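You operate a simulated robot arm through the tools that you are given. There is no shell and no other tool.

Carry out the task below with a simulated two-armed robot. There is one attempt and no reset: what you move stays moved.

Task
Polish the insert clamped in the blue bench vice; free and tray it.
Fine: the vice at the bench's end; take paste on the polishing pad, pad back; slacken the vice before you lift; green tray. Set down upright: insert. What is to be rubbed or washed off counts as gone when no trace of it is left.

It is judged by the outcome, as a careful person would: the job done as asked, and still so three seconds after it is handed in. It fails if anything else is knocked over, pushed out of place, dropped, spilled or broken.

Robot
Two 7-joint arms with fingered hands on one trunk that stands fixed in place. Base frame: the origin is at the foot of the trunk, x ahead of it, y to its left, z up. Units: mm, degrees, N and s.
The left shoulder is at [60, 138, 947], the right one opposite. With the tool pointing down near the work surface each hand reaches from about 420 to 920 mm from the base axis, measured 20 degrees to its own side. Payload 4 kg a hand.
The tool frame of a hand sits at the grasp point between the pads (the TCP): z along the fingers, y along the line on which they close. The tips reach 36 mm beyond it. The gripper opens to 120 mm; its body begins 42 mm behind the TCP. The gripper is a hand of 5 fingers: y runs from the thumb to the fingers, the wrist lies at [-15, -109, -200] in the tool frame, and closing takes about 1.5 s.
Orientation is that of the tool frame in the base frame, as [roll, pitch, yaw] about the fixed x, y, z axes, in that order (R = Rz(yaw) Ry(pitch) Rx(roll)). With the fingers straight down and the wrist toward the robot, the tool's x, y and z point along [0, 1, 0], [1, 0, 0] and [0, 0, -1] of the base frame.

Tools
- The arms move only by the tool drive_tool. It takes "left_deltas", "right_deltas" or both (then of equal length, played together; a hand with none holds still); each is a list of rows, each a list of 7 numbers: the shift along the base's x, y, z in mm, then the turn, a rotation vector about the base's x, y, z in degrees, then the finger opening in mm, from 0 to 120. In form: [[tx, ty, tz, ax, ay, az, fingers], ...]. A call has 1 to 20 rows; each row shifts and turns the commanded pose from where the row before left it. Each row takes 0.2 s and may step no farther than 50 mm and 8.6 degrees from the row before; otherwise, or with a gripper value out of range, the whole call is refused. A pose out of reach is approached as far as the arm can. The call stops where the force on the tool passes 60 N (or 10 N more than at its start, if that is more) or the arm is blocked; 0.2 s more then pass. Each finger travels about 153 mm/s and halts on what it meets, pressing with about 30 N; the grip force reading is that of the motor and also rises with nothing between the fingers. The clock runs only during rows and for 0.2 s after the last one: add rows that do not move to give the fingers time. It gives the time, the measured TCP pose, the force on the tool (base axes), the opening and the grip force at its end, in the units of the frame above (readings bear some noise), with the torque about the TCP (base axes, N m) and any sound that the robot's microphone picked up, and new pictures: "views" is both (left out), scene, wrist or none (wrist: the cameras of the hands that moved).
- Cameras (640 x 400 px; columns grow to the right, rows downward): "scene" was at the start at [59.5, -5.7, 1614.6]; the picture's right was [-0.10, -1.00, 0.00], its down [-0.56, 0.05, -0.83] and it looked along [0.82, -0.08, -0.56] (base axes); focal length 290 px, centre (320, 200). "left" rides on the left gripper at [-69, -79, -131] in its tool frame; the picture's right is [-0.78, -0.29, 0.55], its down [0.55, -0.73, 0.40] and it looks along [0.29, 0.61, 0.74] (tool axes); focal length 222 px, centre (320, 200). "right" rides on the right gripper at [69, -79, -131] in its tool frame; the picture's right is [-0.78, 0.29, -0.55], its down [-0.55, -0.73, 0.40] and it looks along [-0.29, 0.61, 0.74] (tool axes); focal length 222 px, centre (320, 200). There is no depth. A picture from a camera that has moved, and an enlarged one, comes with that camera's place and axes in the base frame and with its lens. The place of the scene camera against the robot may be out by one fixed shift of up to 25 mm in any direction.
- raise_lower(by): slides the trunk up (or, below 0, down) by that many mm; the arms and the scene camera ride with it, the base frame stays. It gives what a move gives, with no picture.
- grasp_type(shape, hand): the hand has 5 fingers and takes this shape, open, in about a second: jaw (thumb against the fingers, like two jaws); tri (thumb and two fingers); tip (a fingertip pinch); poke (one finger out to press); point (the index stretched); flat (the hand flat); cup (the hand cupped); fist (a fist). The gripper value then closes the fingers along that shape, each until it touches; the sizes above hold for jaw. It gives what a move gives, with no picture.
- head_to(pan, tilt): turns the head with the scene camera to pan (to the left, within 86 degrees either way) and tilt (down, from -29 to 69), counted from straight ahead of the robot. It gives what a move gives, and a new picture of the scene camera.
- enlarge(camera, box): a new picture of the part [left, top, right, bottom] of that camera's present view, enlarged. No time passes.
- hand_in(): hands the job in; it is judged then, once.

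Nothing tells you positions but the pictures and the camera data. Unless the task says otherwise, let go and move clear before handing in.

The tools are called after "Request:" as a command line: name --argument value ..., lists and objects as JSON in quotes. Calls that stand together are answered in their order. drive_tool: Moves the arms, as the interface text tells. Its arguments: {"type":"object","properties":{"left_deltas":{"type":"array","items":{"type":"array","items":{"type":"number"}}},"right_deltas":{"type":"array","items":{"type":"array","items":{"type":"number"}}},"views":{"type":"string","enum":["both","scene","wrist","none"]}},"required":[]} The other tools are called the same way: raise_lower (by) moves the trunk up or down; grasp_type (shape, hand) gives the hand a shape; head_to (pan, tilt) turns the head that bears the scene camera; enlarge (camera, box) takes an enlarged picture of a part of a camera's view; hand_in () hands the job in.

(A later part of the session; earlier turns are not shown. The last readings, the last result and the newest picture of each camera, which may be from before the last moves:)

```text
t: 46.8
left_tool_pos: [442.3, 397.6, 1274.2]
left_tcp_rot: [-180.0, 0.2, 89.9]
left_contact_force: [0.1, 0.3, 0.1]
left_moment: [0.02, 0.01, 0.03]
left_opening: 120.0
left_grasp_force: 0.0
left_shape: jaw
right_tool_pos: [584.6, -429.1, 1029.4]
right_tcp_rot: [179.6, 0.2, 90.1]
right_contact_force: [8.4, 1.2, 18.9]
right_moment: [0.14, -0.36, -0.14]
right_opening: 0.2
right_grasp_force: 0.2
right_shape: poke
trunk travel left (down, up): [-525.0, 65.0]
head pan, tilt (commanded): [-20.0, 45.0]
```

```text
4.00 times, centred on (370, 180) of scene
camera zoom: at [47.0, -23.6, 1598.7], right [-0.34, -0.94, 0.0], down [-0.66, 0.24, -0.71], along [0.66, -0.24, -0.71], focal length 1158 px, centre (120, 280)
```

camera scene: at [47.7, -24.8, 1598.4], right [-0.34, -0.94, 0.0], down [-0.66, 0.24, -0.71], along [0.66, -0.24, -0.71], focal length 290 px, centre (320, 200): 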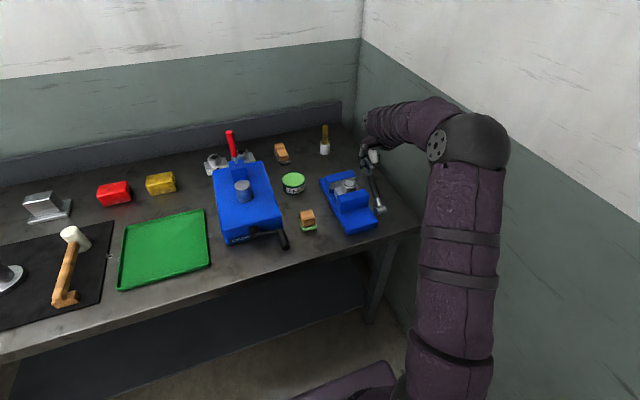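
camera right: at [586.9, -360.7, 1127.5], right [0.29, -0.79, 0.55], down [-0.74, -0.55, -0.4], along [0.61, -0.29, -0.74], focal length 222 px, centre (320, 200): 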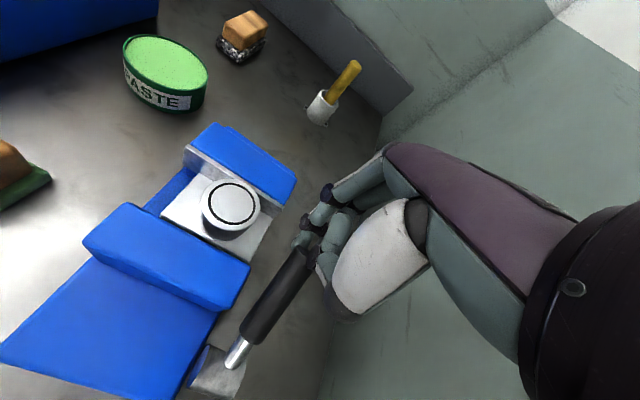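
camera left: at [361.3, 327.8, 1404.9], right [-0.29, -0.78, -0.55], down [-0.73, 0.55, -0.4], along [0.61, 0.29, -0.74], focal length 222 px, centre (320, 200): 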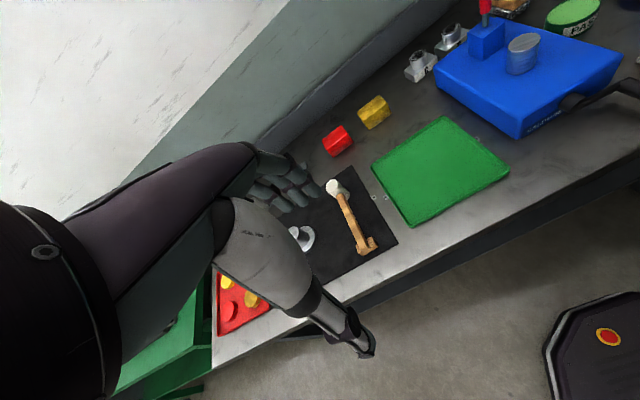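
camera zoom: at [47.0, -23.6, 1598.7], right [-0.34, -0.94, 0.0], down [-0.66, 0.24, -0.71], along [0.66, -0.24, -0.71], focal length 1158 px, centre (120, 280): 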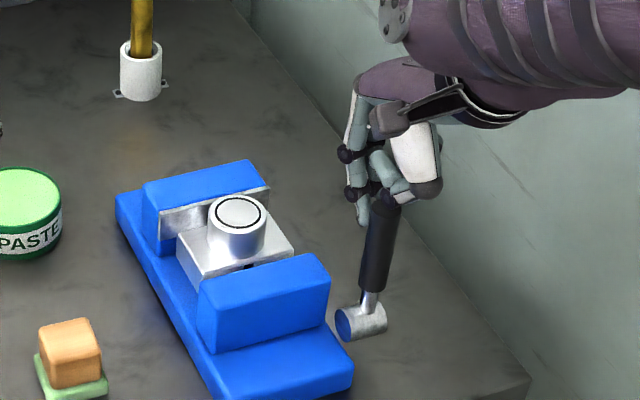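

The jaw gap is now visible. The handle end presses up on the hand, so I'll raise the hand to relieve that and then pull a bit further to find the stop.

Request:
drive_tool --right_deltas '[[0, 0, 10, 0, 0, 0, 0], [0, 0, 5, 0, 0, 0, 0], [-6, 0, 0, 0, 0, 0, 0], [-6, 0, 0, 0, 0, 0, 0], [0, 0, 0, 0, 0, 0, 0]]' --views "none"

Request:
enlarge --camera "scene" --box '[330, 130, 410, 230]'

Request:
enlarge --camera "right" --box '[180, 180, 400, 380]'

```text
t: 48.0
left_tool_pos: [447.1, 397.2, 1273.8]
left_tcp_rot: [-179.8, 0.1, 90.0]
left_contact_force: [-0.3, 0.6, -0.6]
left_moment: [-0.03, 0.03, 0.01]
left_opening: 119.9
left_grasp_force: 0.1
left_shape: jaw
right_tool_pos: [576.6, -430.6, 1041.9]
right_tcp_rot: [179.8, 0.1, 90.0]
right_contact_force: [32.1, -0.3, -7.4]
right_moment: [-0.07, -1.02, -0.23]
right_opening: 0.0
right_grasp_force: 0.0
right_shape: poke
trunk travel left (down, up): [-525.0, 65.0]
head pan, tilt (commanded): [-20.0, 45.0]
```

```text
4.00 times, centred on (370, 180) of scene
camera zoom: at [52.8, -25.3, 1598.2], right [-0.34, -0.94, 0.0], down [-0.67, 0.24, -0.7], along [0.66, -0.24, -0.71], focal length 1158 px, centre (120, 280)
```

zoom: 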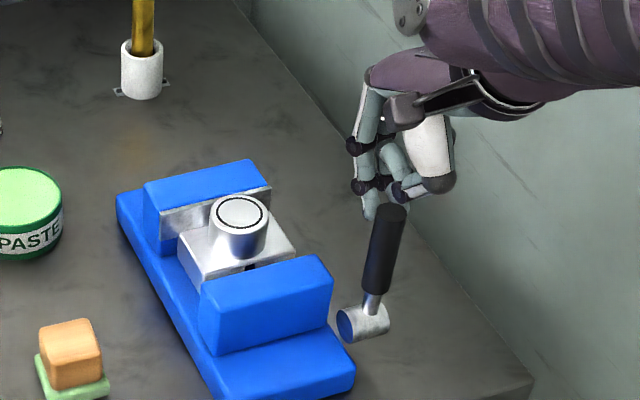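

```text
2.00 times, centred on (290, 280) of right
camera zoom: at [498.8, -360.1, 1173.8], right [0.29, -0.78, 0.55], down [-0.73, -0.55, -0.4], along [0.62, -0.29, -0.73], focal length 444 px, centre (380, 40)
```

zoom: 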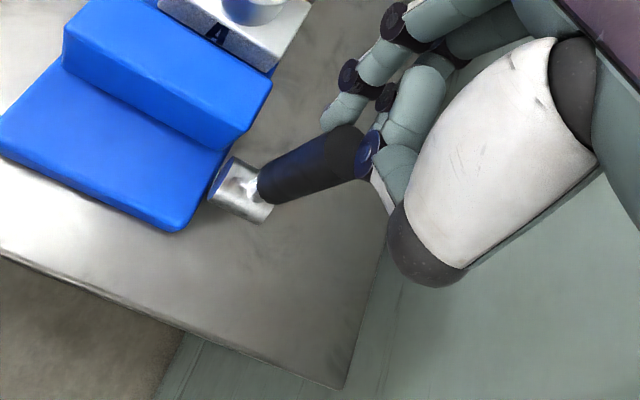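

The lever has reached its stop (32 N), with the jaw well open. I'll back the finger off gently and rise clear.

Request:
drive_tool --right_deltas '[[6, 0, 0, 0, 0, 0, 0], [8, 0, 0, 0, 0, 0, 0], [8, 0, 5, 0, 0, 0, 0], [0, 0, 25, 0, 0, 0, 0], [0, 0, 40, 0, 0, 0, 0], [0, 0, 40, 0, 0, 0, 0], [0, 0, 0, 0, 0, 0, 0]]' --views "both"

Request:
enlarge --camera "scene" --box '[310, 130, 410, 230]'

Request:
enlarge --camera "right" --box '[100, 120, 360, 340]'

```text
t: 49.6
left_tool_pos: [443.3, 396.4, 1275.2]
left_tcp_rot: [-180.0, 0.0, 89.9]
left_contact_force: [-0.4, -0.2, 0.6]
left_moment: [-0.04, 0.0, 0.01]
left_opening: 119.7
left_grasp_force: 0.0
left_shape: jaw
right_tool_pos: [594.7, -428.7, 1152.4]
right_tcp_rot: [180.0, 0.0, 90.1]
right_contact_force: [0.0, -0.6, 1.0]
right_moment: [-0.01, 0.0, 0.01]
right_opening: 0.1
right_grasp_force: 0.0
right_shape: poke
trunk travel left (down, up): [-525.0, 65.0]
head pan, tilt (commanded): [-20.0, 45.0]
camera scene: at [48.0, -25.2, 1598.4], right [-0.34, -0.94, 0.0], down [-0.66, 0.24, -0.71], along [0.66, -0.24, -0.71], focal length 290 px, centre (320, 200)
camera right: at [515.4, -359.9, 1284.6], right [0.29, -0.79, 0.55], down [-0.74, -0.55, -0.4], along [0.61, -0.29, -0.74], focal length 222 px, centre (320, 200)
```

scene: 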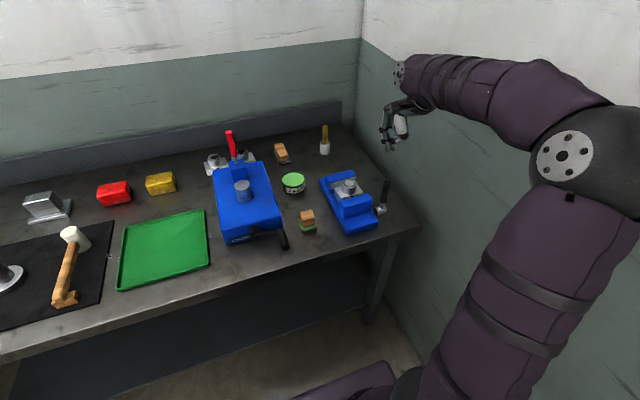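
right: 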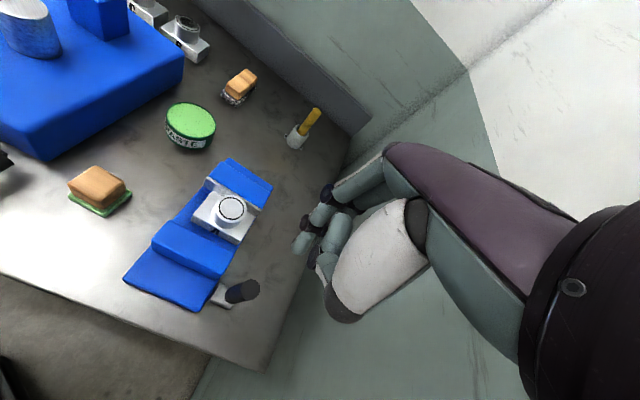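

```text
4.00 times, centred on (360, 180) of scene
camera zoom: at [48.0, -25.2, 1598.4], right [-0.34, -0.94, 0.0], down [-0.66, 0.24, -0.71], along [0.66, -0.24, -0.71], focal length 1158 px, centre (160, 280)
```

zoom: 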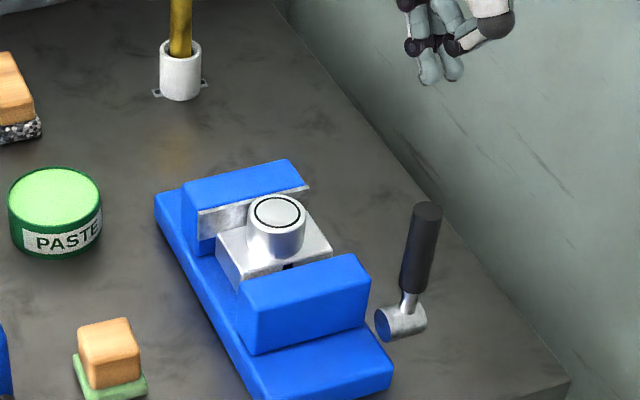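

```text
1.82 times, centred on (230, 230) of right
camera zoom: at [515.4, -359.9, 1284.6], right [0.29, -0.79, 0.55], down [-0.74, -0.55, -0.4], along [0.61, -0.29, -0.74], focal length 404 px, centre (484, 146)
```

zoom: 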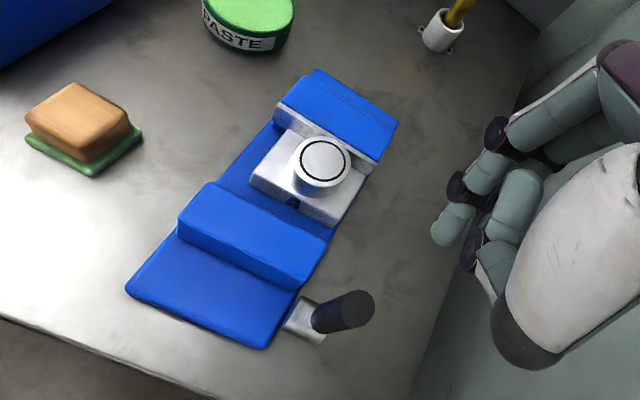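

The lever stays open and there is a clear gap at the near jaw, with the insert ("A") resting on the vice bed. The boss is too close to the far jaw to close along x, so I'll use a thumb-and-two-finger shape and turn the hand 90° to grip the boss from its sides (along y).

Request:
drive_tool --right_deltas '[[10, 20, 0, 0, 0, 0, 0], [15, 20, 0, 0, 0, 0, 0], [15, 20, 0, 0, 0, 0, 0]]' --views "none"

Request:
grasp_type --hand "right" --shape "tri"

Request:
drive_tool --right_deltas '[[0, 0, 0, 0, 0, 0, 120], [0, 0, 0, 0, 0, 0, 120], [0, 0, 0, 0, 0, -8, 120], [0, 0, 0, 0, 0, -8, 120], [0, 0, 0, 0, 0, -8, 120]]' --views "both"

```text
t: 50.4
left_tool_pos: [443.4, 396.7, 1274.8]
left_tcp_rot: [179.9, 0.0, 90.1]
left_contact_force: [1.1, 0.0, -0.1]
left_moment: [0.01, 0.03, 0.03]
left_opening: 119.8
left_grasp_force: 0.1
left_shape: jaw
right_tool_pos: [635.2, -370.5, 1153.8]
right_tcp_rot: [179.9, -0.1, 89.9]
right_contact_force: [-0.2, -0.7, 1.0]
right_moment: [-0.01, 0.03, -0.01]
right_opening: 0.2
right_grasp_force: 0.1
right_shape: poke
trunk travel left (down, up): [-525.0, 65.0]
head pan, tilt (commanded): [-20.0, 45.0]
```

```text
t: 51.3
left_tool_pos: [442.6, 396.9, 1273.8]
left_tcp_rot: [179.9, 0.1, 90.0]
left_contact_force: [-0.3, -0.3, 0.5]
left_moment: [0.0, 0.0, 0.0]
left_opening: 119.5
left_grasp_force: 0.0
left_shape: jaw
right_tool_pos: [633.0, -370.0, 1152.9]
right_tcp_rot: [180.0, 0.0, 90.0]
right_contact_force: [0.4, -0.4, -1.1]
right_moment: [0.03, 0.01, 0.0]
right_opening: 120.0
right_grasp_force: 0.1
right_shape: tri
trunk travel left (down, up): [-525.0, 65.0]
head pan, tilt (commanded): [-20.0, 45.0]
```

```text
t: 52.5
left_tool_pos: [442.8, 397.2, 1274.4]
left_tcp_rot: [-179.9, 0.0, 89.9]
left_contact_force: [1.1, 0.5, 0.6]
left_moment: [-0.04, 0.0, -0.01]
left_opening: 119.7
left_grasp_force: 0.0
left_shape: jaw
right_tool_pos: [634.8, -369.6, 1153.2]
right_tcp_rot: [179.9, 0.1, 66.0]
right_contact_force: [0.2, 0.1, 0.4]
right_moment: [0.0, -0.02, -0.01]
right_opening: 119.9
right_grasp_force: 0.0
right_shape: tri
trunk travel left (down, up): [-525.0, 65.0]
head pan, tilt (commanded): [-20.0, 45.0]
camera scene: at [47.8, -24.5, 1598.4], right [-0.34, -0.94, 0.0], down [-0.66, 0.24, -0.71], along [0.66, -0.24, -0.71], focal length 290 px, centre (320, 200)
camera right: at [591.2, -274.1, 1285.2], right [-0.05, -0.83, 0.55], down [-0.89, -0.2, -0.4], along [0.44, -0.51, -0.74], focal length 222 px, centre (320, 200)
```

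scene: 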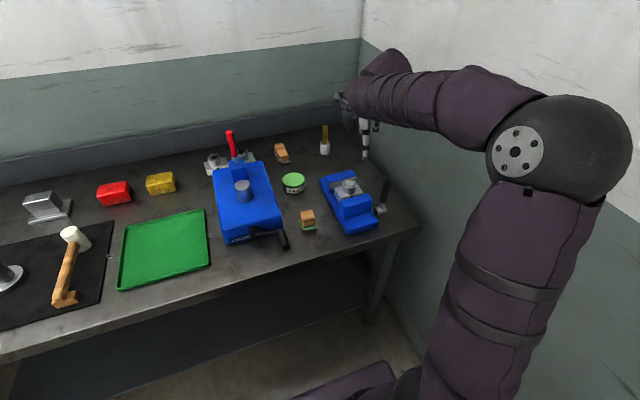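
right: 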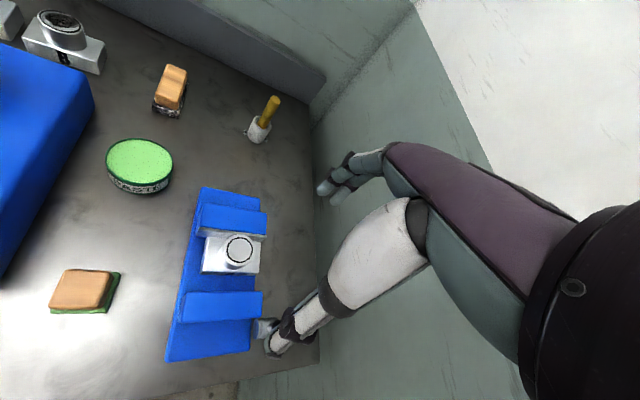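

The shape is ready and the turn goes well. I'll finish turning the hand so it closes along y, staying high.

Request:
drive_tool --right_deltas '[[5, 1, 0, 0, 0, -8.25, 120], [5, 1, 0, 0, 0, -8.25, 120], [5, 1, 0, 0, 0, -8.25, 120], [5, 1, 0, 0, 0, -8.25, 120], [5, 1, 0, 0, 0, -8.25, 120], [5, 1, 0, 0, 0, -8.25, 120], [5, 1, 0, 0, 0, -8.25, 120], [5, 1, 0, 0, 0, -8.25, 120], [0, 0, 0, 0, 0, 0, 120]]' --views "both"

Request:
enlarge --camera "right" --box '[100, 160, 420, 400]'

Request:
enlarge --camera "scene" --box '[300, 60, 420, 220]'

```text
t: 54.5
left_tool_pos: [443.1, 397.7, 1275.0]
left_tcp_rot: [179.9, 0.0, 90.0]
left_contact_force: [0.5, 0.1, 1.0]
left_moment: [0.01, 0.02, 0.01]
left_opening: 119.9
left_grasp_force: 0.1
left_shape: jaw
right_tool_pos: [673.6, -363.8, 1153.5]
right_tcp_rot: [179.9, 0.0, -0.1]
right_contact_force: [0.2, -0.1, 0.2]
right_moment: [-0.01, 0.01, 0.02]
right_opening: 120.0
right_grasp_force: 0.1
right_shape: tri
trunk travel left (down, up): [-525.0, 65.0]
head pan, tilt (commanded): [-20.0, 45.0]
camera scene: at [47.3, -24.9, 1598.4], right [-0.34, -0.94, 0.0], down [-0.66, 0.24, -0.71], along [0.66, -0.24, -0.71], focal length 290 px, centre (320, 200)
camera right: at [744.3, -283.7, 1285.4], right [-0.79, -0.29, 0.55], down [-0.55, 0.74, -0.4], along [-0.29, -0.61, -0.74], focal length 222 px, centre (320, 200)
```

scene: 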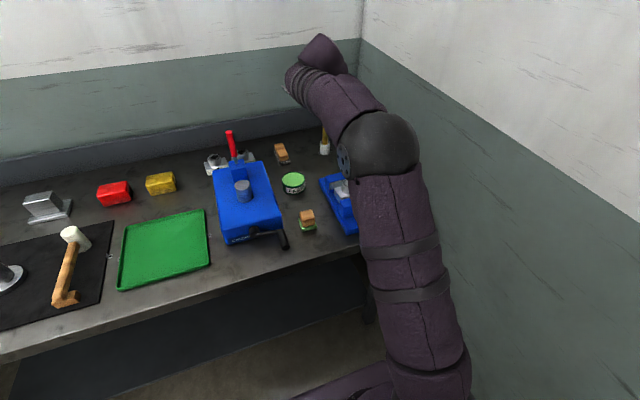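
right: 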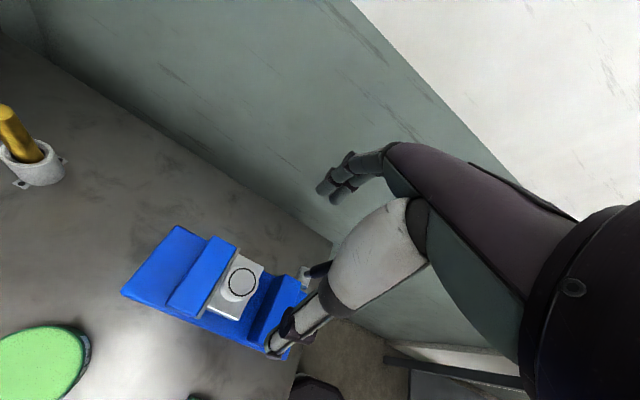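

```text
1.67 times, centred on (260, 280) of right
camera zoom: at [744.3, -283.7, 1285.4], right [-0.79, -0.29, 0.55], down [-0.55, 0.74, -0.4], along [-0.29, -0.61, -0.74], focal length 370 px, centre (420, 67)
```

zoom: 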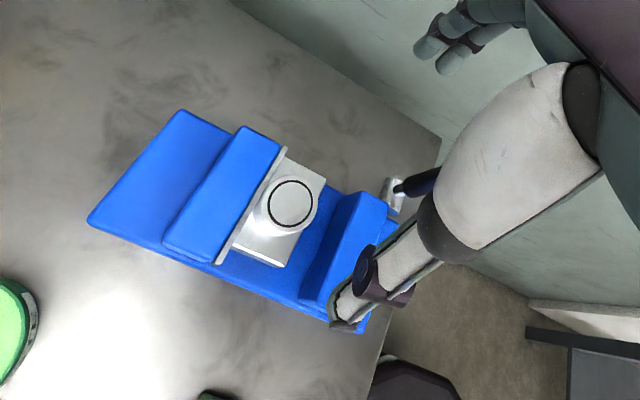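

```text
2.50 times, centred on (360, 140) of scene
camera zoom: at [47.3, -24.9, 1598.4], right [-0.34, -0.94, 0.0], down [-0.66, 0.24, -0.71], along [0.66, -0.24, -0.71], focal length 724 px, centre (220, 350)
```

zoom: 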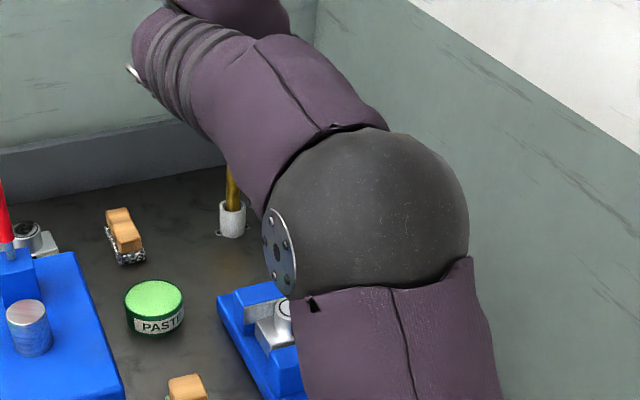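

The turned hand's camera puts the boss top at about (676, -358, 944), right under the hand, with a clear gap at the near jaw. I'll centre and descend part-way.

Request:
drive_tool --right_deltas '[[2, 5, -30, 0, 0, 0, 120], [0, 0, -40, 0, 0, 0, 120], [0, 0, -40, 0, 0, 0, 120], [0, 0, -30, 0, 0, 0, 120], [0, 0, 0, 0, 0, 0, 120]]' --views "both"

Request:
enlarge --camera "right" --box '[140, 160, 440, 400]'

```text
t: 55.7
left_tool_pos: [442.1, 396.7, 1274.7]
left_tcp_rot: [-179.9, 0.0, 90.1]
left_contact_force: [-0.6, 0.3, -0.4]
left_moment: [0.0, -0.01, 0.01]
left_opening: 119.9
left_grasp_force: 0.0
left_shape: jaw
right_tool_pos: [676.4, -356.9, 1012.6]
right_tcp_rot: [-180.0, 0.0, 0.0]
right_contact_force: [-0.3, -0.4, -0.6]
right_moment: [-0.01, 0.01, -0.04]
right_opening: 120.1
right_grasp_force: 0.0
right_shape: tri
trunk travel left (down, up): [-525.0, 65.0]
head pan, tilt (commanded): [-20.0, 45.0]
camera scene: at [47.6, -24.9, 1598.4], right [-0.34, -0.94, 0.0], down [-0.66, 0.24, -0.71], along [0.66, -0.24, -0.71], focal length 290 px, centre (320, 200)
camera right: at [746.6, -278.4, 1145.2], right [-0.79, -0.29, 0.55], down [-0.55, 0.74, -0.4], along [-0.29, -0.61, -0.74], focal length 222 px, centre (320, 200)
```

scene: 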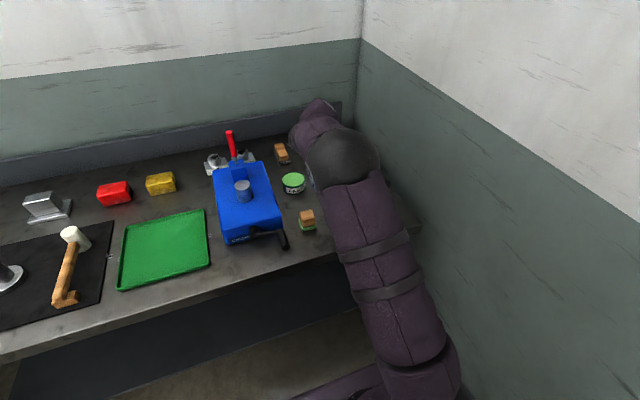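
right: 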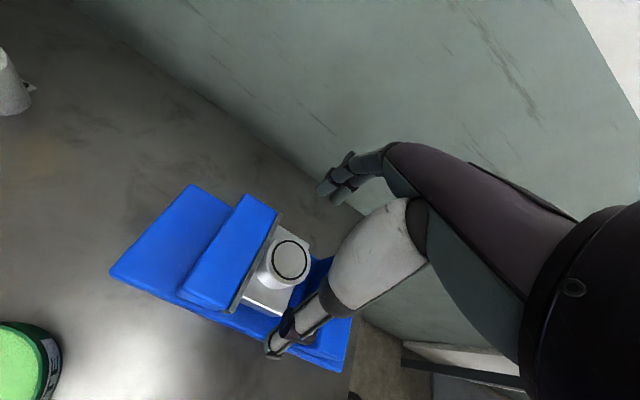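

```text
1.67 times, centred on (290, 280) of right
camera zoom: at [746.6, -278.4, 1145.2], right [-0.79, -0.29, 0.55], down [-0.55, 0.74, -0.4], along [-0.29, -0.61, -0.74], focal length 370 px, centre (370, 67)
```

zoom: 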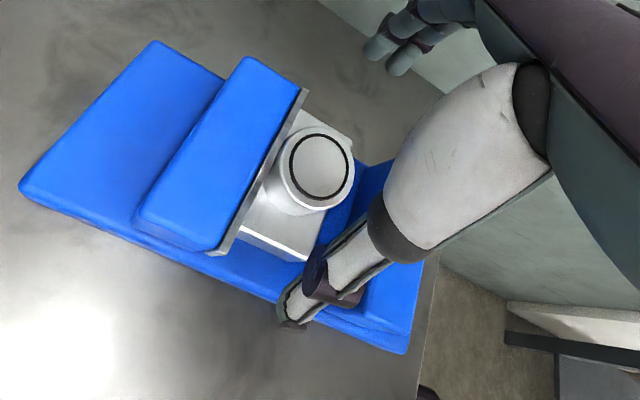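

The boss is between thumb and fingers, slightly off-centre by 2–3 mm. I'll centre and descend to gripping height, tips staying above the insert's base plate.

Request:
drive_tool --right_deltas '[[-2, -2.5, -20, 0, 0, 0, 120], [0, 0, -20, 0, 0, 0, 120], [0, 0, -13, 0, 0, 0, 120], [0, 0, 0, 0, 0, 0, 120]]' --views "wrist"

Request:
enlarge --camera "right" --box '[200, 150, 440, 390]'

```text
t: 56.7
left_tool_pos: [442.0, 396.4, 1274.3]
left_tcp_rot: [179.9, -0.1, 90.0]
left_contact_force: [-0.3, 0.4, 0.1]
left_moment: [-0.03, 0.0, -0.01]
left_opening: 120.0
left_grasp_force: 0.1
left_shape: jaw
right_tool_pos: [674.6, -360.8, 959.7]
right_tcp_rot: [-180.0, -0.1, 0.0]
right_contact_force: [0.2, -0.7, -0.5]
right_moment: [-0.01, -0.01, 0.0]
right_opening: 120.3
right_grasp_force: 0.0
right_shape: tri
trunk travel left (down, up): [-525.0, 65.0]
head pan, tilt (commanded): [-20.0, 45.0]
camera right: at [744.7, -280.8, 1091.5], right [-0.79, -0.29, 0.55], down [-0.55, 0.74, -0.4], along [-0.29, -0.61, -0.74], focal length 222 px, centre (320, 200)
```

right: 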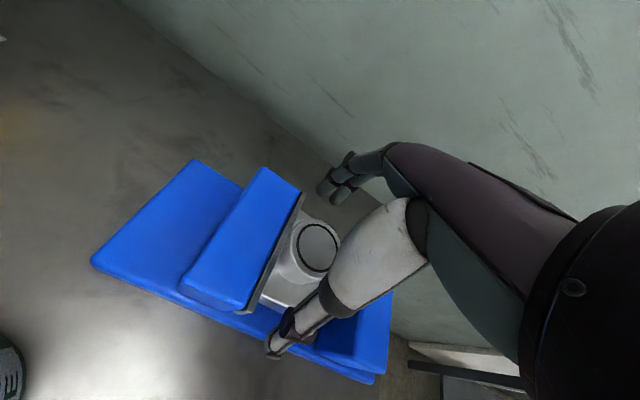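

```text
1.67 times, centred on (320, 270) of right
camera zoom: at [744.7, -280.8, 1091.5], right [-0.79, -0.29, 0.55], down [-0.55, 0.74, -0.4], along [-0.29, -0.61, -0.74], focal length 370 px, centre (320, 83)
```

zoom: 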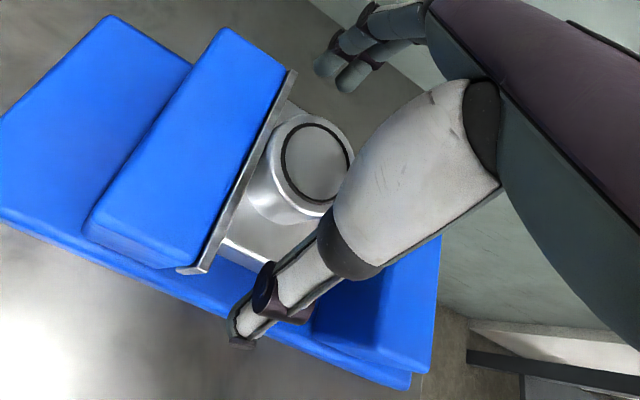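

The boss is centred under the grip (within ~2 mm). I'll close the three fingers on it.

Request:
drive_tool --right_deltas '[[-1, -1, 0, 0, 0, 0, 90], [0, 0, 0, 0, 0, 0, 70], [0, 0, 0, 0, 0, 0, 55], [0, 0, 0, 0, 0, 0, 45], [0, 0, 0, 0, 0, 0, 30], [0, 0, 0, 0, 0, 0, 15], [0, 0, 0, 0, 0, 0, 0], [0, 0, 0, 0, 0, 0, 0]]' --views "wrist"

Request:
enlarge --camera "right" --box '[200, 150, 440, 390]'

```text
t: 58.5
left_tool_pos: [443.3, 396.0, 1273.9]
left_tcp_rot: [-180.0, 0.1, 90.0]
left_contact_force: [0.3, -0.5, 0.5]
left_moment: [0.0, 0.02, 0.01]
left_opening: 119.8
left_grasp_force: 0.0
left_shape: jaw
right_tool_pos: [672.9, -362.2, 959.4]
right_tcp_rot: [180.0, 0.0, 0.0]
right_contact_force: [0.3, 0.5, 0.2]
right_moment: [0.03, 0.0, 0.05]
right_opening: 38.5
right_grasp_force: 29.8
right_shape: tri
trunk travel left (down, up): [-525.0, 65.0]
head pan, tilt (commanded): [-20.0, 45.0]
camera right: at [743.7, -281.9, 1091.6], right [-0.78, -0.29, 0.55], down [-0.55, 0.73, -0.4], along [-0.29, -0.61, -0.74], focal length 222 px, centre (320, 200)
```

right: 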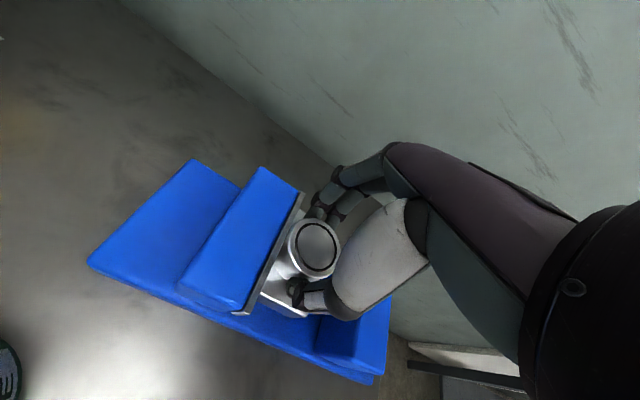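

```text
1.67 times, centred on (320, 270) of right
camera zoom: at [743.7, -281.9, 1091.6], right [-0.78, -0.29, 0.55], down [-0.55, 0.73, -0.4], along [-0.29, -0.61, -0.74], focal length 370 px, centre (320, 83)
```

zoom: 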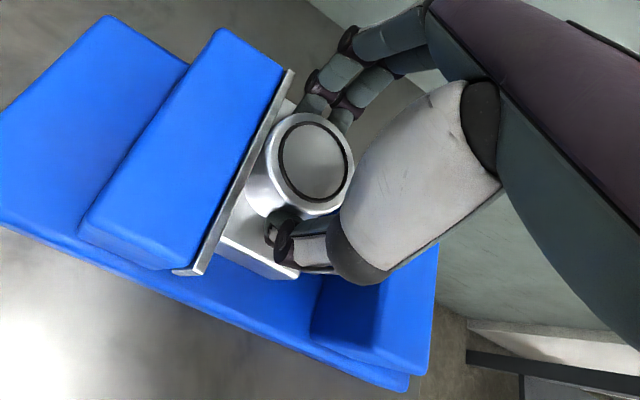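

The boss is gripped with 30 N. I'll lift slowly and check that the insert comes free without dragging the vice.

Request:
drive_tool --right_deltas '[[0, 0, 3, 0, 0, 0, 0], [0, 0, 4, 0, 0, 0, 0], [0, 0, 5, 0, 0, 0, 0], [0, 0, 0, 0, 0, 0, 0]]' --views "wrist"

Request:
enlarge --camera "right" --box '[200, 150, 440, 390]'

```text
t: 59.5
left_tool_pos: [443.6, 395.9, 1272.2]
left_tcp_rot: [-179.9, -0.1, 90.0]
left_contact_force: [-0.6, 0.4, -0.2]
left_moment: [-0.02, 0.0, 0.01]
left_opening: 119.5
left_grasp_force: 0.1
left_shape: jaw
right_tool_pos: [673.3, -361.9, 972.0]
right_tcp_rot: [179.9, 0.1, 0.0]
right_contact_force: [0.0, -0.1, -5.4]
right_moment: [0.0, -0.01, -0.02]
right_opening: 38.6
right_grasp_force: 30.2
right_shape: tri
trunk travel left (down, up): [-525.0, 65.0]
head pan, tilt (commanded): [-20.0, 45.0]
camera right: at [743.6, -281.6, 1103.6], right [-0.78, -0.29, 0.55], down [-0.55, 0.74, -0.4], along [-0.29, -0.61, -0.74], focal length 222 px, centre (320, 200)
```

right: 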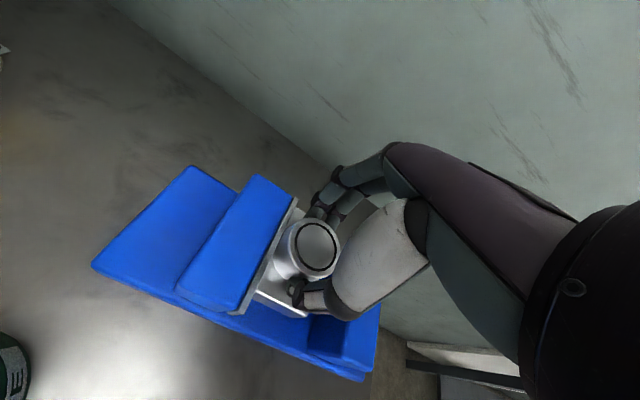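

```text
1.67 times, centred on (320, 270) of right
camera zoom: at [743.6, -281.6, 1103.6], right [-0.78, -0.29, 0.55], down [-0.55, 0.74, -0.4], along [-0.29, -0.61, -0.74], focal length 370 px, centre (320, 83)
```

zoom: 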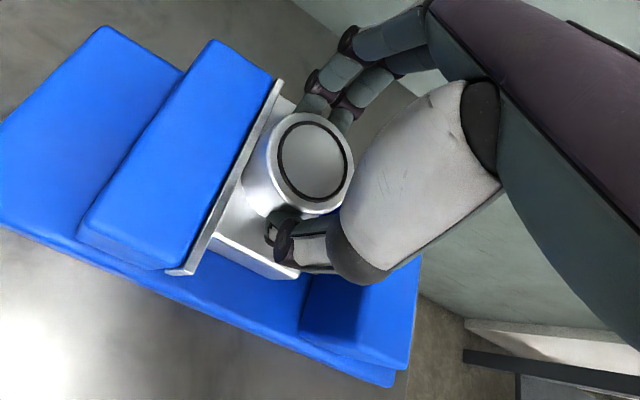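

The insert lifts freely with about 5 N of weight. I'll ease it 5 mm off the fixed jaw, lift well clear, and turn the head to view the tray side.

Request:
drive_tool --right_deltas '[[-4, 0, 6, 0, 0, 0, 0], [-2, 0, 15, 0, 0, 0, 0], [0, 0, 25, 0, 0, 0, 0], [0, 0, 35, 0, 0, 0, 0], [0, 0, 40, 0, 0, 0, 0], [0, 0, 40, 0, 0, 0, 0], [0, 0, 40, 0, 0, 0, 0], [0, 0, 0, 0, 0, 0, 0]]' --views "both"

Request:
head_to --pan 15 --tilt 42

```text
t: 61.3
left_tool_pos: [444.1, 396.9, 1273.2]
left_tcp_rot: [-180.0, 0.0, 89.9]
left_contact_force: [0.4, -0.7, 0.2]
left_moment: [0.0, -0.02, 0.03]
left_opening: 119.6
left_grasp_force: 0.0
left_shape: jaw
right_tool_pos: [669.1, -361.6, 1172.9]
right_tcp_rot: [-180.0, 0.1, -0.1]
right_contact_force: [-0.6, 0.4, -6.1]
right_moment: [0.0, 0.02, 0.01]
right_opening: 38.6
right_grasp_force: 29.5
right_shape: tri
trunk travel left (down, up): [-525.0, 65.0]
head pan, tilt (commanded): [-20.0, 45.0]
camera scene: at [48.6, -25.1, 1598.3], right [-0.34, -0.94, 0.0], down [-0.66, 0.24, -0.71], along [0.66, -0.24, -0.71], focal length 290 px, centre (320, 200)
camera right: at [739.7, -282.2, 1305.0], right [-0.78, -0.29, 0.55], down [-0.55, 0.73, -0.4], along [-0.29, -0.61, -0.74], focal length 222 px, centre (320, 200)
```

scene: 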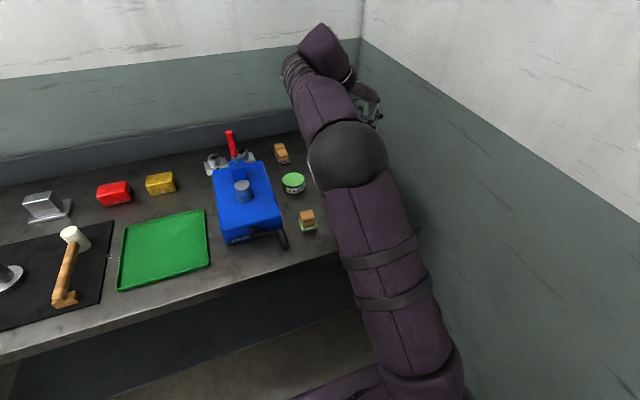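
right: 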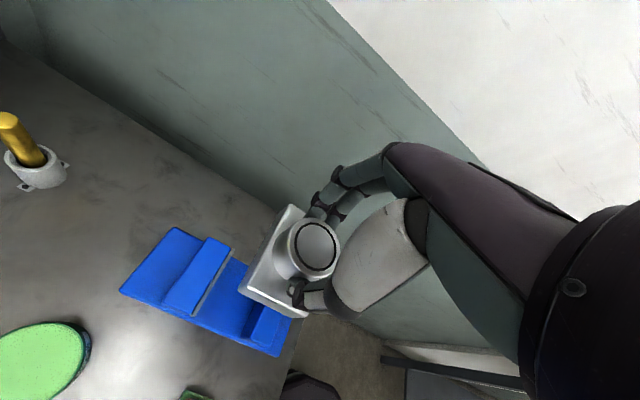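

```text
t: 62.3
left_tool_pos: [444.9, 396.3, 1274.5]
left_tcp_rot: [-179.9, 0.0, 90.1]
left_contact_force: [-0.2, -0.5, 0.1]
left_moment: [-0.02, 0.01, -0.02]
left_opening: 119.6
left_grasp_force: 0.0
left_shape: jaw
right_tool_pos: [668.8, -361.8, 1173.5]
right_tcp_rot: [-180.0, 0.0, 0.0]
right_contact_force: [0.4, -0.6, -5.1]
right_moment: [0.0, -0.01, 0.01]
right_opening: 38.5
right_grasp_force: 29.9
right_shape: tri
trunk travel left (down, up): [-525.0, 65.0]
head pan, tilt (commanded): [15.0, 42.0]
camera scene: at [52.6, 24.2, 1602.7], right [0.26, -0.97, 0.0], down [-0.65, -0.17, -0.74], along [0.72, 0.19, -0.67], focal length 290 px, centre (320, 200)
```

scene: 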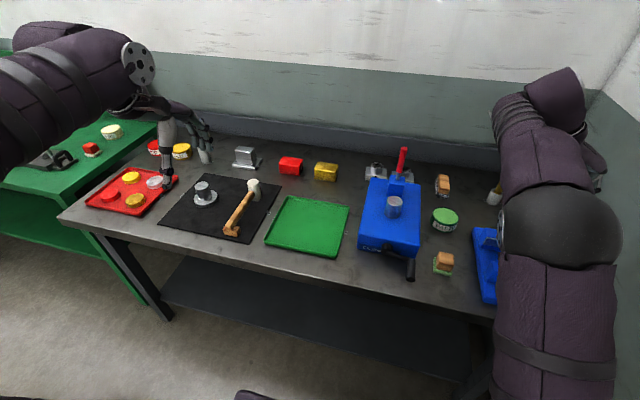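

The insert hangs upright and the tray (x ≈ 565–808, y ≈ 115–355) is free, with the left arm well out of the way. I'll carry the insert high over to the tray, turning the hand back as it goes.

Request:
drive_tool --right_deltas '[[0, 20, 5, 0, 0, 4, 0], [0, 35, 0, 0, 0, 6.5, 0], [0, 40, 0, 0, 0, 6.5, 0], [0, 40, 0, 0, 0, 6.5, 0], [0, 40, 0, 0, 0, 6.5, 0], [0, 40, 0, 0, 0, 6.5, 0], [0, 40, 0, 0, 0, 6.5, 0], [0, 30, 0, 0, 0, 6, 0]]' --views "both"

```text
t: 64.1
left_tool_pos: [443.0, 397.9, 1273.7]
left_tcp_rot: [-180.0, 0.1, 90.0]
left_contact_force: [-1.2, -0.3, -0.1]
left_moment: [-0.01, -0.04, -0.02]
left_opening: 119.4
left_grasp_force: 0.1
left_shape: jaw
right_tool_pos: [667.8, -73.9, 1177.5]
right_tcp_rot: [-180.0, 0.1, 49.1]
right_contact_force: [0.5, 0.5, -4.9]
right_moment: [-0.04, 0.0, -0.01]
right_opening: 38.6
right_grasp_force: 29.5
right_shape: tri
trunk travel left (down, up): [-525.0, 65.0]
head pan, tilt (commanded): [15.0, 42.0]
camera scene: at [52.5, 24.9, 1602.7], right [0.26, -0.97, 0.0], down [-0.65, -0.17, -0.74], along [0.72, 0.19, -0.67], focal length 290 px, centre (320, 200)
camera right: at [654.3, 30.5, 1309.6], right [-0.29, -0.78, 0.55], down [-0.92, 0.07, -0.4], along [0.27, -0.62, -0.74], focal length 222 px, centre (320, 200)
```

scene: 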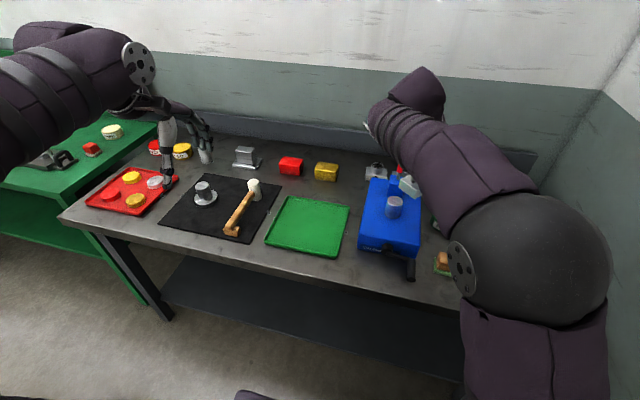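
right: 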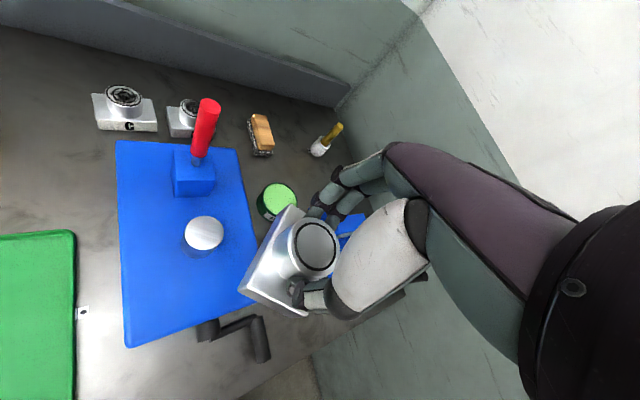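

The insert is passing safely over the machine. I'll continue to above the tray.

Request:
drive_tool --right_deltas '[[1, 36, 0, 0, 0, 5.1, 0], [1, 36, 0, 0, 0, 5.1, 0], [1, 36, 0, 0, 0, 5.1, 0], [2, 36, 0, 0, 0, 5.1, 0], [2, 36, 0, 0, 0, 5.1, 0], [2, 36, 0, 0, 0, 5.1, 0], [2, 36, 0, 0, 0, 5.1, 0], [2, 37, 0, 0, 0, 5.1, 0], [0, 0, 0, 0, 0, 0, 0]]' --views "both"

```text
t: 66.1
left_tool_pos: [441.9, 395.2, 1274.7]
left_tcp_rot: [-180.0, 0.0, 90.1]
left_contact_force: [0.5, -0.3, 0.4]
left_moment: [0.01, -0.04, -0.02]
left_opening: 120.0
left_grasp_force: 0.1
left_shape: jaw
right_tool_pos: [679.1, 212.1, 1178.3]
right_tcp_rot: [-179.9, 0.0, 89.9]
right_contact_force: [0.5, -0.1, -4.3]
right_moment: [0.0, 0.0, 0.0]
right_opening: 38.3
right_grasp_force: 30.0
right_shape: tri
trunk travel left (down, up): [-525.0, 65.0]
head pan, tilt (commanded): [15.0, 42.0]
camera scene: at [52.4, 24.2, 1602.7], right [0.26, -0.97, 0.0], down [-0.65, -0.17, -0.74], along [0.72, 0.19, -0.67], focal length 290 px, centre (320, 200)
camera right: at [601.0, 282.2, 1310.0], right [0.29, -0.79, 0.55], down [-0.74, -0.55, -0.4], along [0.61, -0.29, -0.74], focal length 222 px, centre (320, 200)
```

scene: 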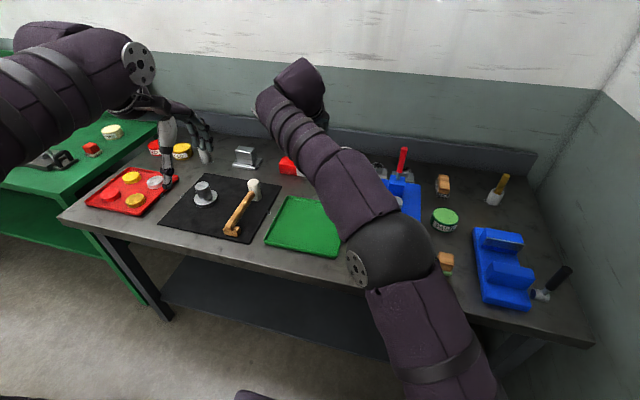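
right: 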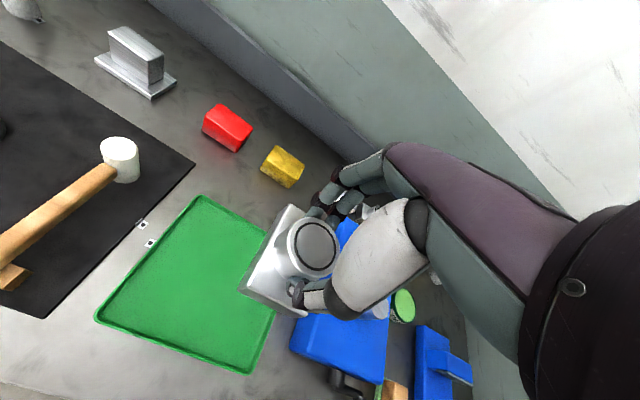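

The hand is over the tray; by the wrist camera its centre is near (693, 229). I'll centre a bit more and lower in stages.

Request:
drive_tool --right_deltas '[[6, 4, -20, 0, 0, 0, 0], [6, 4, -40, 0, 0, 0, 0], [0, 0, -40, 0, 0, 0, 0], [0, 0, -40, 0, 0, 0, 0], [0, 0, -35, 0, 0, 0, 0], [0, 0, 0, 0, 0, 0, 0]]' --views "both"

```text
t: 67.5
left_tool_pos: [442.7, 397.7, 1273.7]
left_tcp_rot: [-180.0, 0.0, 90.0]
left_contact_force: [0.1, 0.6, 0.5]
left_moment: [-0.02, -0.03, -0.01]
left_opening: 119.8
left_grasp_force: 0.1
left_shape: jaw
right_tool_pos: [692.6, 224.1, 1003.1]
right_tcp_rot: [180.0, 0.0, 89.9]
right_contact_force: [-0.9, -0.4, -5.0]
right_moment: [-0.01, 0.0, -0.01]
right_opening: 38.1
right_grasp_force: 29.9
right_shape: tri
trunk travel left (down, up): [-525.0, 65.0]
head pan, tilt (commanded): [15.0, 42.0]
camera scene: at [52.4, 24.8, 1602.7], right [0.26, -0.97, 0.0], down [-0.65, -0.17, -0.74], along [0.72, 0.19, -0.67], focal length 290 px, centre (320, 200)
camera right: at [614.5, 293.0, 1135.9], right [0.29, -0.79, 0.55], down [-0.74, -0.55, -0.4], along [0.61, -0.29, -0.74], focal length 222 px, centre (320, 200)
```

scene: 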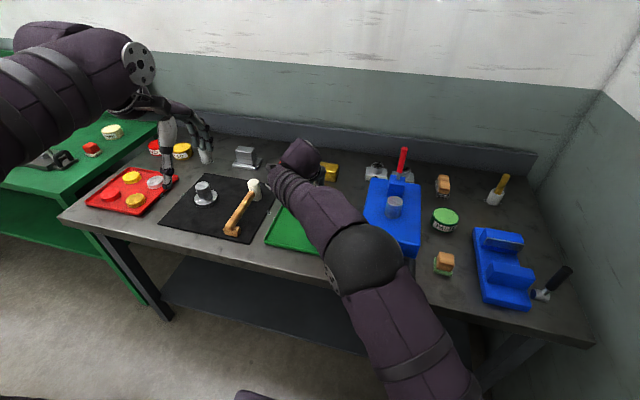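
right: 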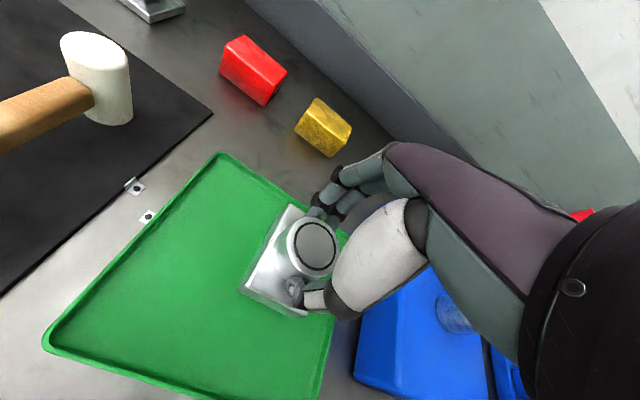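

All clear so far, and the insert is well inside the tray rim. I'll lower further towards the tray floor.

Request:
drive_tool --right_deltas '[[0, 2, -25, 0, 0, 0, 0], [0, 2, -15, 0, 0, 0, 0], [0, 0, -8, 0, 0, 0, 0], [0, 0, -4, 0, 0, 0, 0], [0, 0, 0, 0, 0, 0, 0]]' --views "wrist"

Request:
enlarge --camera "right" --box '[200, 150, 440, 390]'

```text
t: 68.7
left_tool_pos: [442.8, 396.3, 1273.9]
left_tcp_rot: [-180.0, 0.1, 90.0]
left_contact_force: [-0.3, 0.4, 0.0]
left_moment: [-0.03, 0.02, 0.01]
left_opening: 119.6
left_grasp_force: 0.0
left_shape: jaw
right_tool_pos: [692.7, 225.6, 950.5]
right_tcp_rot: [-180.0, 0.0, 89.8]
right_contact_force: [-0.3, 0.2, -6.2]
right_moment: [0.0, 0.01, -0.03]
right_opening: 38.0
right_grasp_force: 30.0
right_shape: tri
trunk travel left (down, up): [-525.0, 65.0]
head pan, tilt (commanded): [15.0, 42.0]
camera right: at [614.5, 295.6, 1082.5], right [0.29, -0.79, 0.55], down [-0.74, -0.55, -0.4], along [0.61, -0.29, -0.74], focal length 222 px, centre (320, 200)
```

right: 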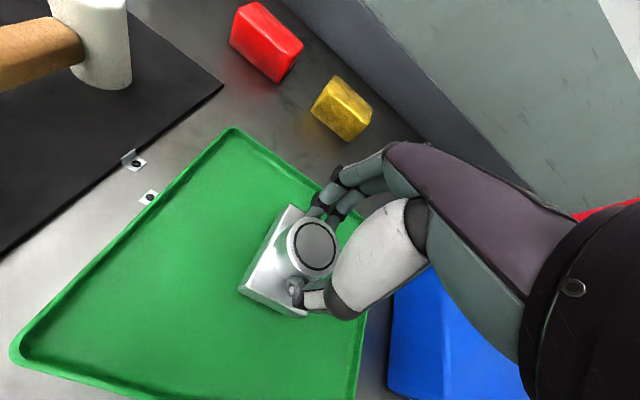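

```text
1.67 times, centred on (320, 270) of right
camera zoom: at [614.5, 295.6, 1082.5], right [0.29, -0.79, 0.55], down [-0.74, -0.55, -0.4], along [0.61, -0.29, -0.74], focal length 370 px, centre (320, 83)
```

zoom: 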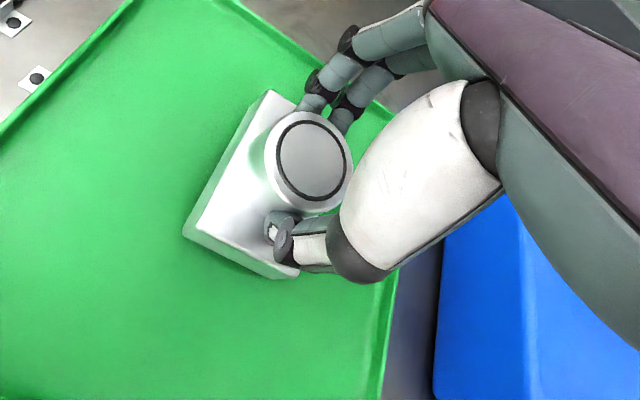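

Request:
drive_tool --right_deltas '[[0, 0, -4, 0, 0, 0, 0], [0, 0, -3, 0, 0, 0, 0], [0, 0, -2, 0, 0, 0, 0], [0, 0, 0, 0, 0, 0, 0]]' --views "none"

```text
t: 69.7
left_tool_pos: [442.6, 396.5, 1273.3]
left_tcp_rot: [180.0, 0.0, 89.9]
left_contact_force: [1.1, 0.0, 0.6]
left_moment: [0.01, -0.02, -0.03]
left_opening: 119.8
left_grasp_force: 0.1
left_shape: jaw
right_tool_pos: [692.0, 224.7, 942.7]
right_tcp_rot: [-180.0, 0.1, 89.8]
right_contact_force: [-0.8, 0.0, -6.4]
right_moment: [-0.03, -0.01, -0.01]
right_opening: 38.6
right_grasp_force: 29.9
right_shape: tri
trunk travel left (down, up): [-525.0, 65.0]
head pan, tilt (commanded): [15.0, 42.0]
```

The insert still hangs free. I'll keep lowering in small steps until it touches the tray.

Request:
drive_tool --right_deltas '[[0, 0, -3, 0, 0, 0, 0], [0, 0, -2, 0, 0, 0, 0], [0, 0, -1, 0, 0, 0, 0], [0, 0, 0, 0, 0, 0, 0]]' --views "none"

Request:
enlarge --camera "right" --box '[200, 150, 440, 390]'

```text
t: 70.7
left_tool_pos: [443.0, 396.0, 1274.6]
left_tcp_rot: [-180.0, 0.1, 90.1]
left_contact_force: [0.0, 0.4, -1.0]
left_moment: [0.02, 0.02, 0.0]
left_opening: 119.4
left_grasp_force: 0.0
left_shape: jaw
right_tool_pos: [692.4, 225.9, 934.8]
right_tcp_rot: [180.0, 0.0, 89.8]
right_contact_force: [0.0, 0.1, -5.4]
right_moment: [0.0, -0.02, 0.0]
right_opening: 38.5
right_grasp_force: 30.5
right_shape: tri
trunk travel left (down, up): [-525.0, 65.0]
head pan, tilt (commanded): [15.0, 42.0]
```

```text
1.67 times, centred on (320, 270) of right
camera zoom: at [614.1, 295.6, 1067.2], right [0.29, -0.79, 0.55], down [-0.74, -0.55, -0.4], along [0.61, -0.29, -0.74], focal length 370 px, centre (320, 83)
```

zoom: 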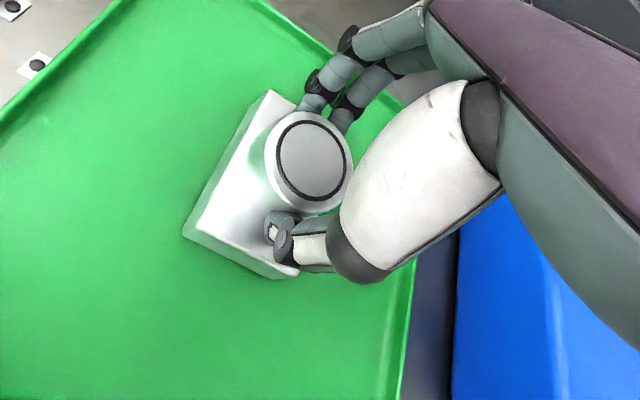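

Request:
drive_tool --right_deltas '[[0, 0, -2, 0, 0, 0, 0], [0, 0, -2, 0, 0, 0, 0], [0, 0, -1, 0, 0, 0, 0], [0, 0, 0, 0, 0, 0, 0]]' --views "none"

```text
t: 71.7
left_tool_pos: [441.9, 396.6, 1274.2]
left_tcp_rot: [-179.9, 0.0, 90.0]
left_contact_force: [-0.1, 0.2, -0.4]
left_moment: [0.02, 0.0, 0.02]
left_opening: 119.9
left_grasp_force: 0.1
left_shape: jaw
right_tool_pos: [691.8, 225.9, 934.5]
right_tcp_rot: [179.9, -0.2, 89.9]
right_contact_force: [1.4, 0.1, 11.7]
right_moment: [0.01, -0.05, -0.03]
right_opening: 38.6
right_grasp_force: 29.5
right_shape: tri
trunk travel left (down, up): [-525.0, 65.0]
head pan, tilt (commanded): [15.0, 42.0]
```

The insert stands on the tray floor (force turned to +12 N). I'll relieve the pressure slightly and open the fingers slowly.

Request:
drive_tool --right_deltas '[[0, 0, 2, 0, 0, 0, 0], [0, 0, 0, 0, 0, 0, 0], [0, 0, 0, 0, 0, 0, 42], [0, 0, 0, 0, 0, 0, 50], [0, 0, 0, 0, 0, 0, 65], [0, 0, 0, 0, 0, 0, 90], [0, 0, 0, 0, 0, 0, 120], [0, 0, 0, 0, 0, 0, 120]]' --views "wrist"

Request:
enlarge --camera "right" --box '[200, 150, 440, 390]'

```text
t: 73.5
left_tool_pos: [442.7, 397.0, 1272.9]
left_tcp_rot: [-179.9, 0.0, 90.0]
left_contact_force: [0.0, 0.2, 0.4]
left_moment: [0.01, 0.01, -0.03]
left_opening: 119.7
left_grasp_force: 0.1
left_shape: jaw
right_tool_pos: [690.2, 225.8, 932.0]
right_tcp_rot: [-179.9, 0.0, 89.8]
right_contact_force: [-0.6, -0.6, 0.0]
right_moment: [0.01, 0.0, 0.0]
right_opening: 119.8
right_grasp_force: 0.2
right_shape: tri
trunk travel left (down, up): [-525.0, 65.0]
head pan, tilt (commanded): [15.0, 42.0]
camera right: at [613.6, 295.2, 1063.9], right [0.29, -0.79, 0.55], down [-0.74, -0.55, -0.4], along [0.61, -0.29, -0.74], focal length 222 px, centre (320, 200)
```

right: 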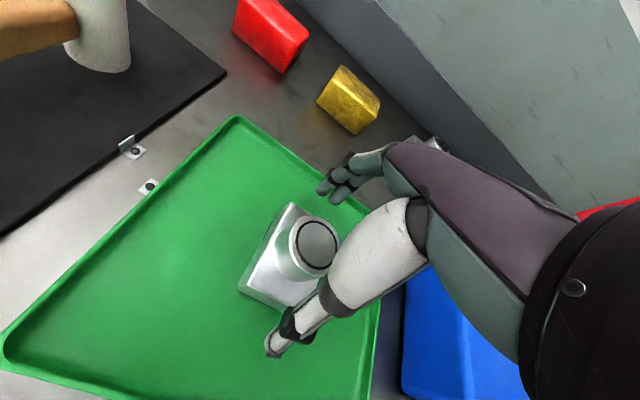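

```text
1.67 times, centred on (320, 270) of right
camera zoom: at [613.6, 295.2, 1063.9], right [0.29, -0.79, 0.55], down [-0.74, -0.55, -0.4], along [0.61, -0.29, -0.74], focal length 370 px, centre (320, 83)
```

zoom: 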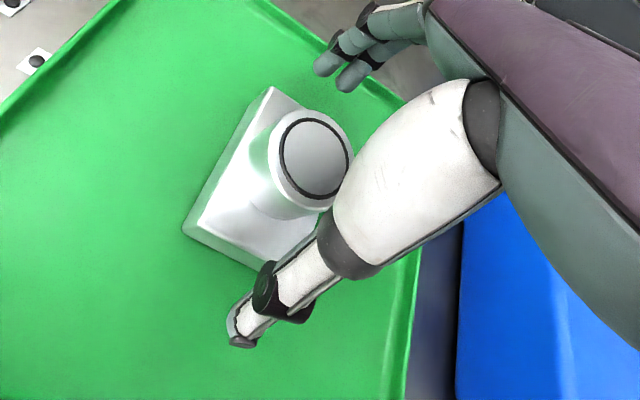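

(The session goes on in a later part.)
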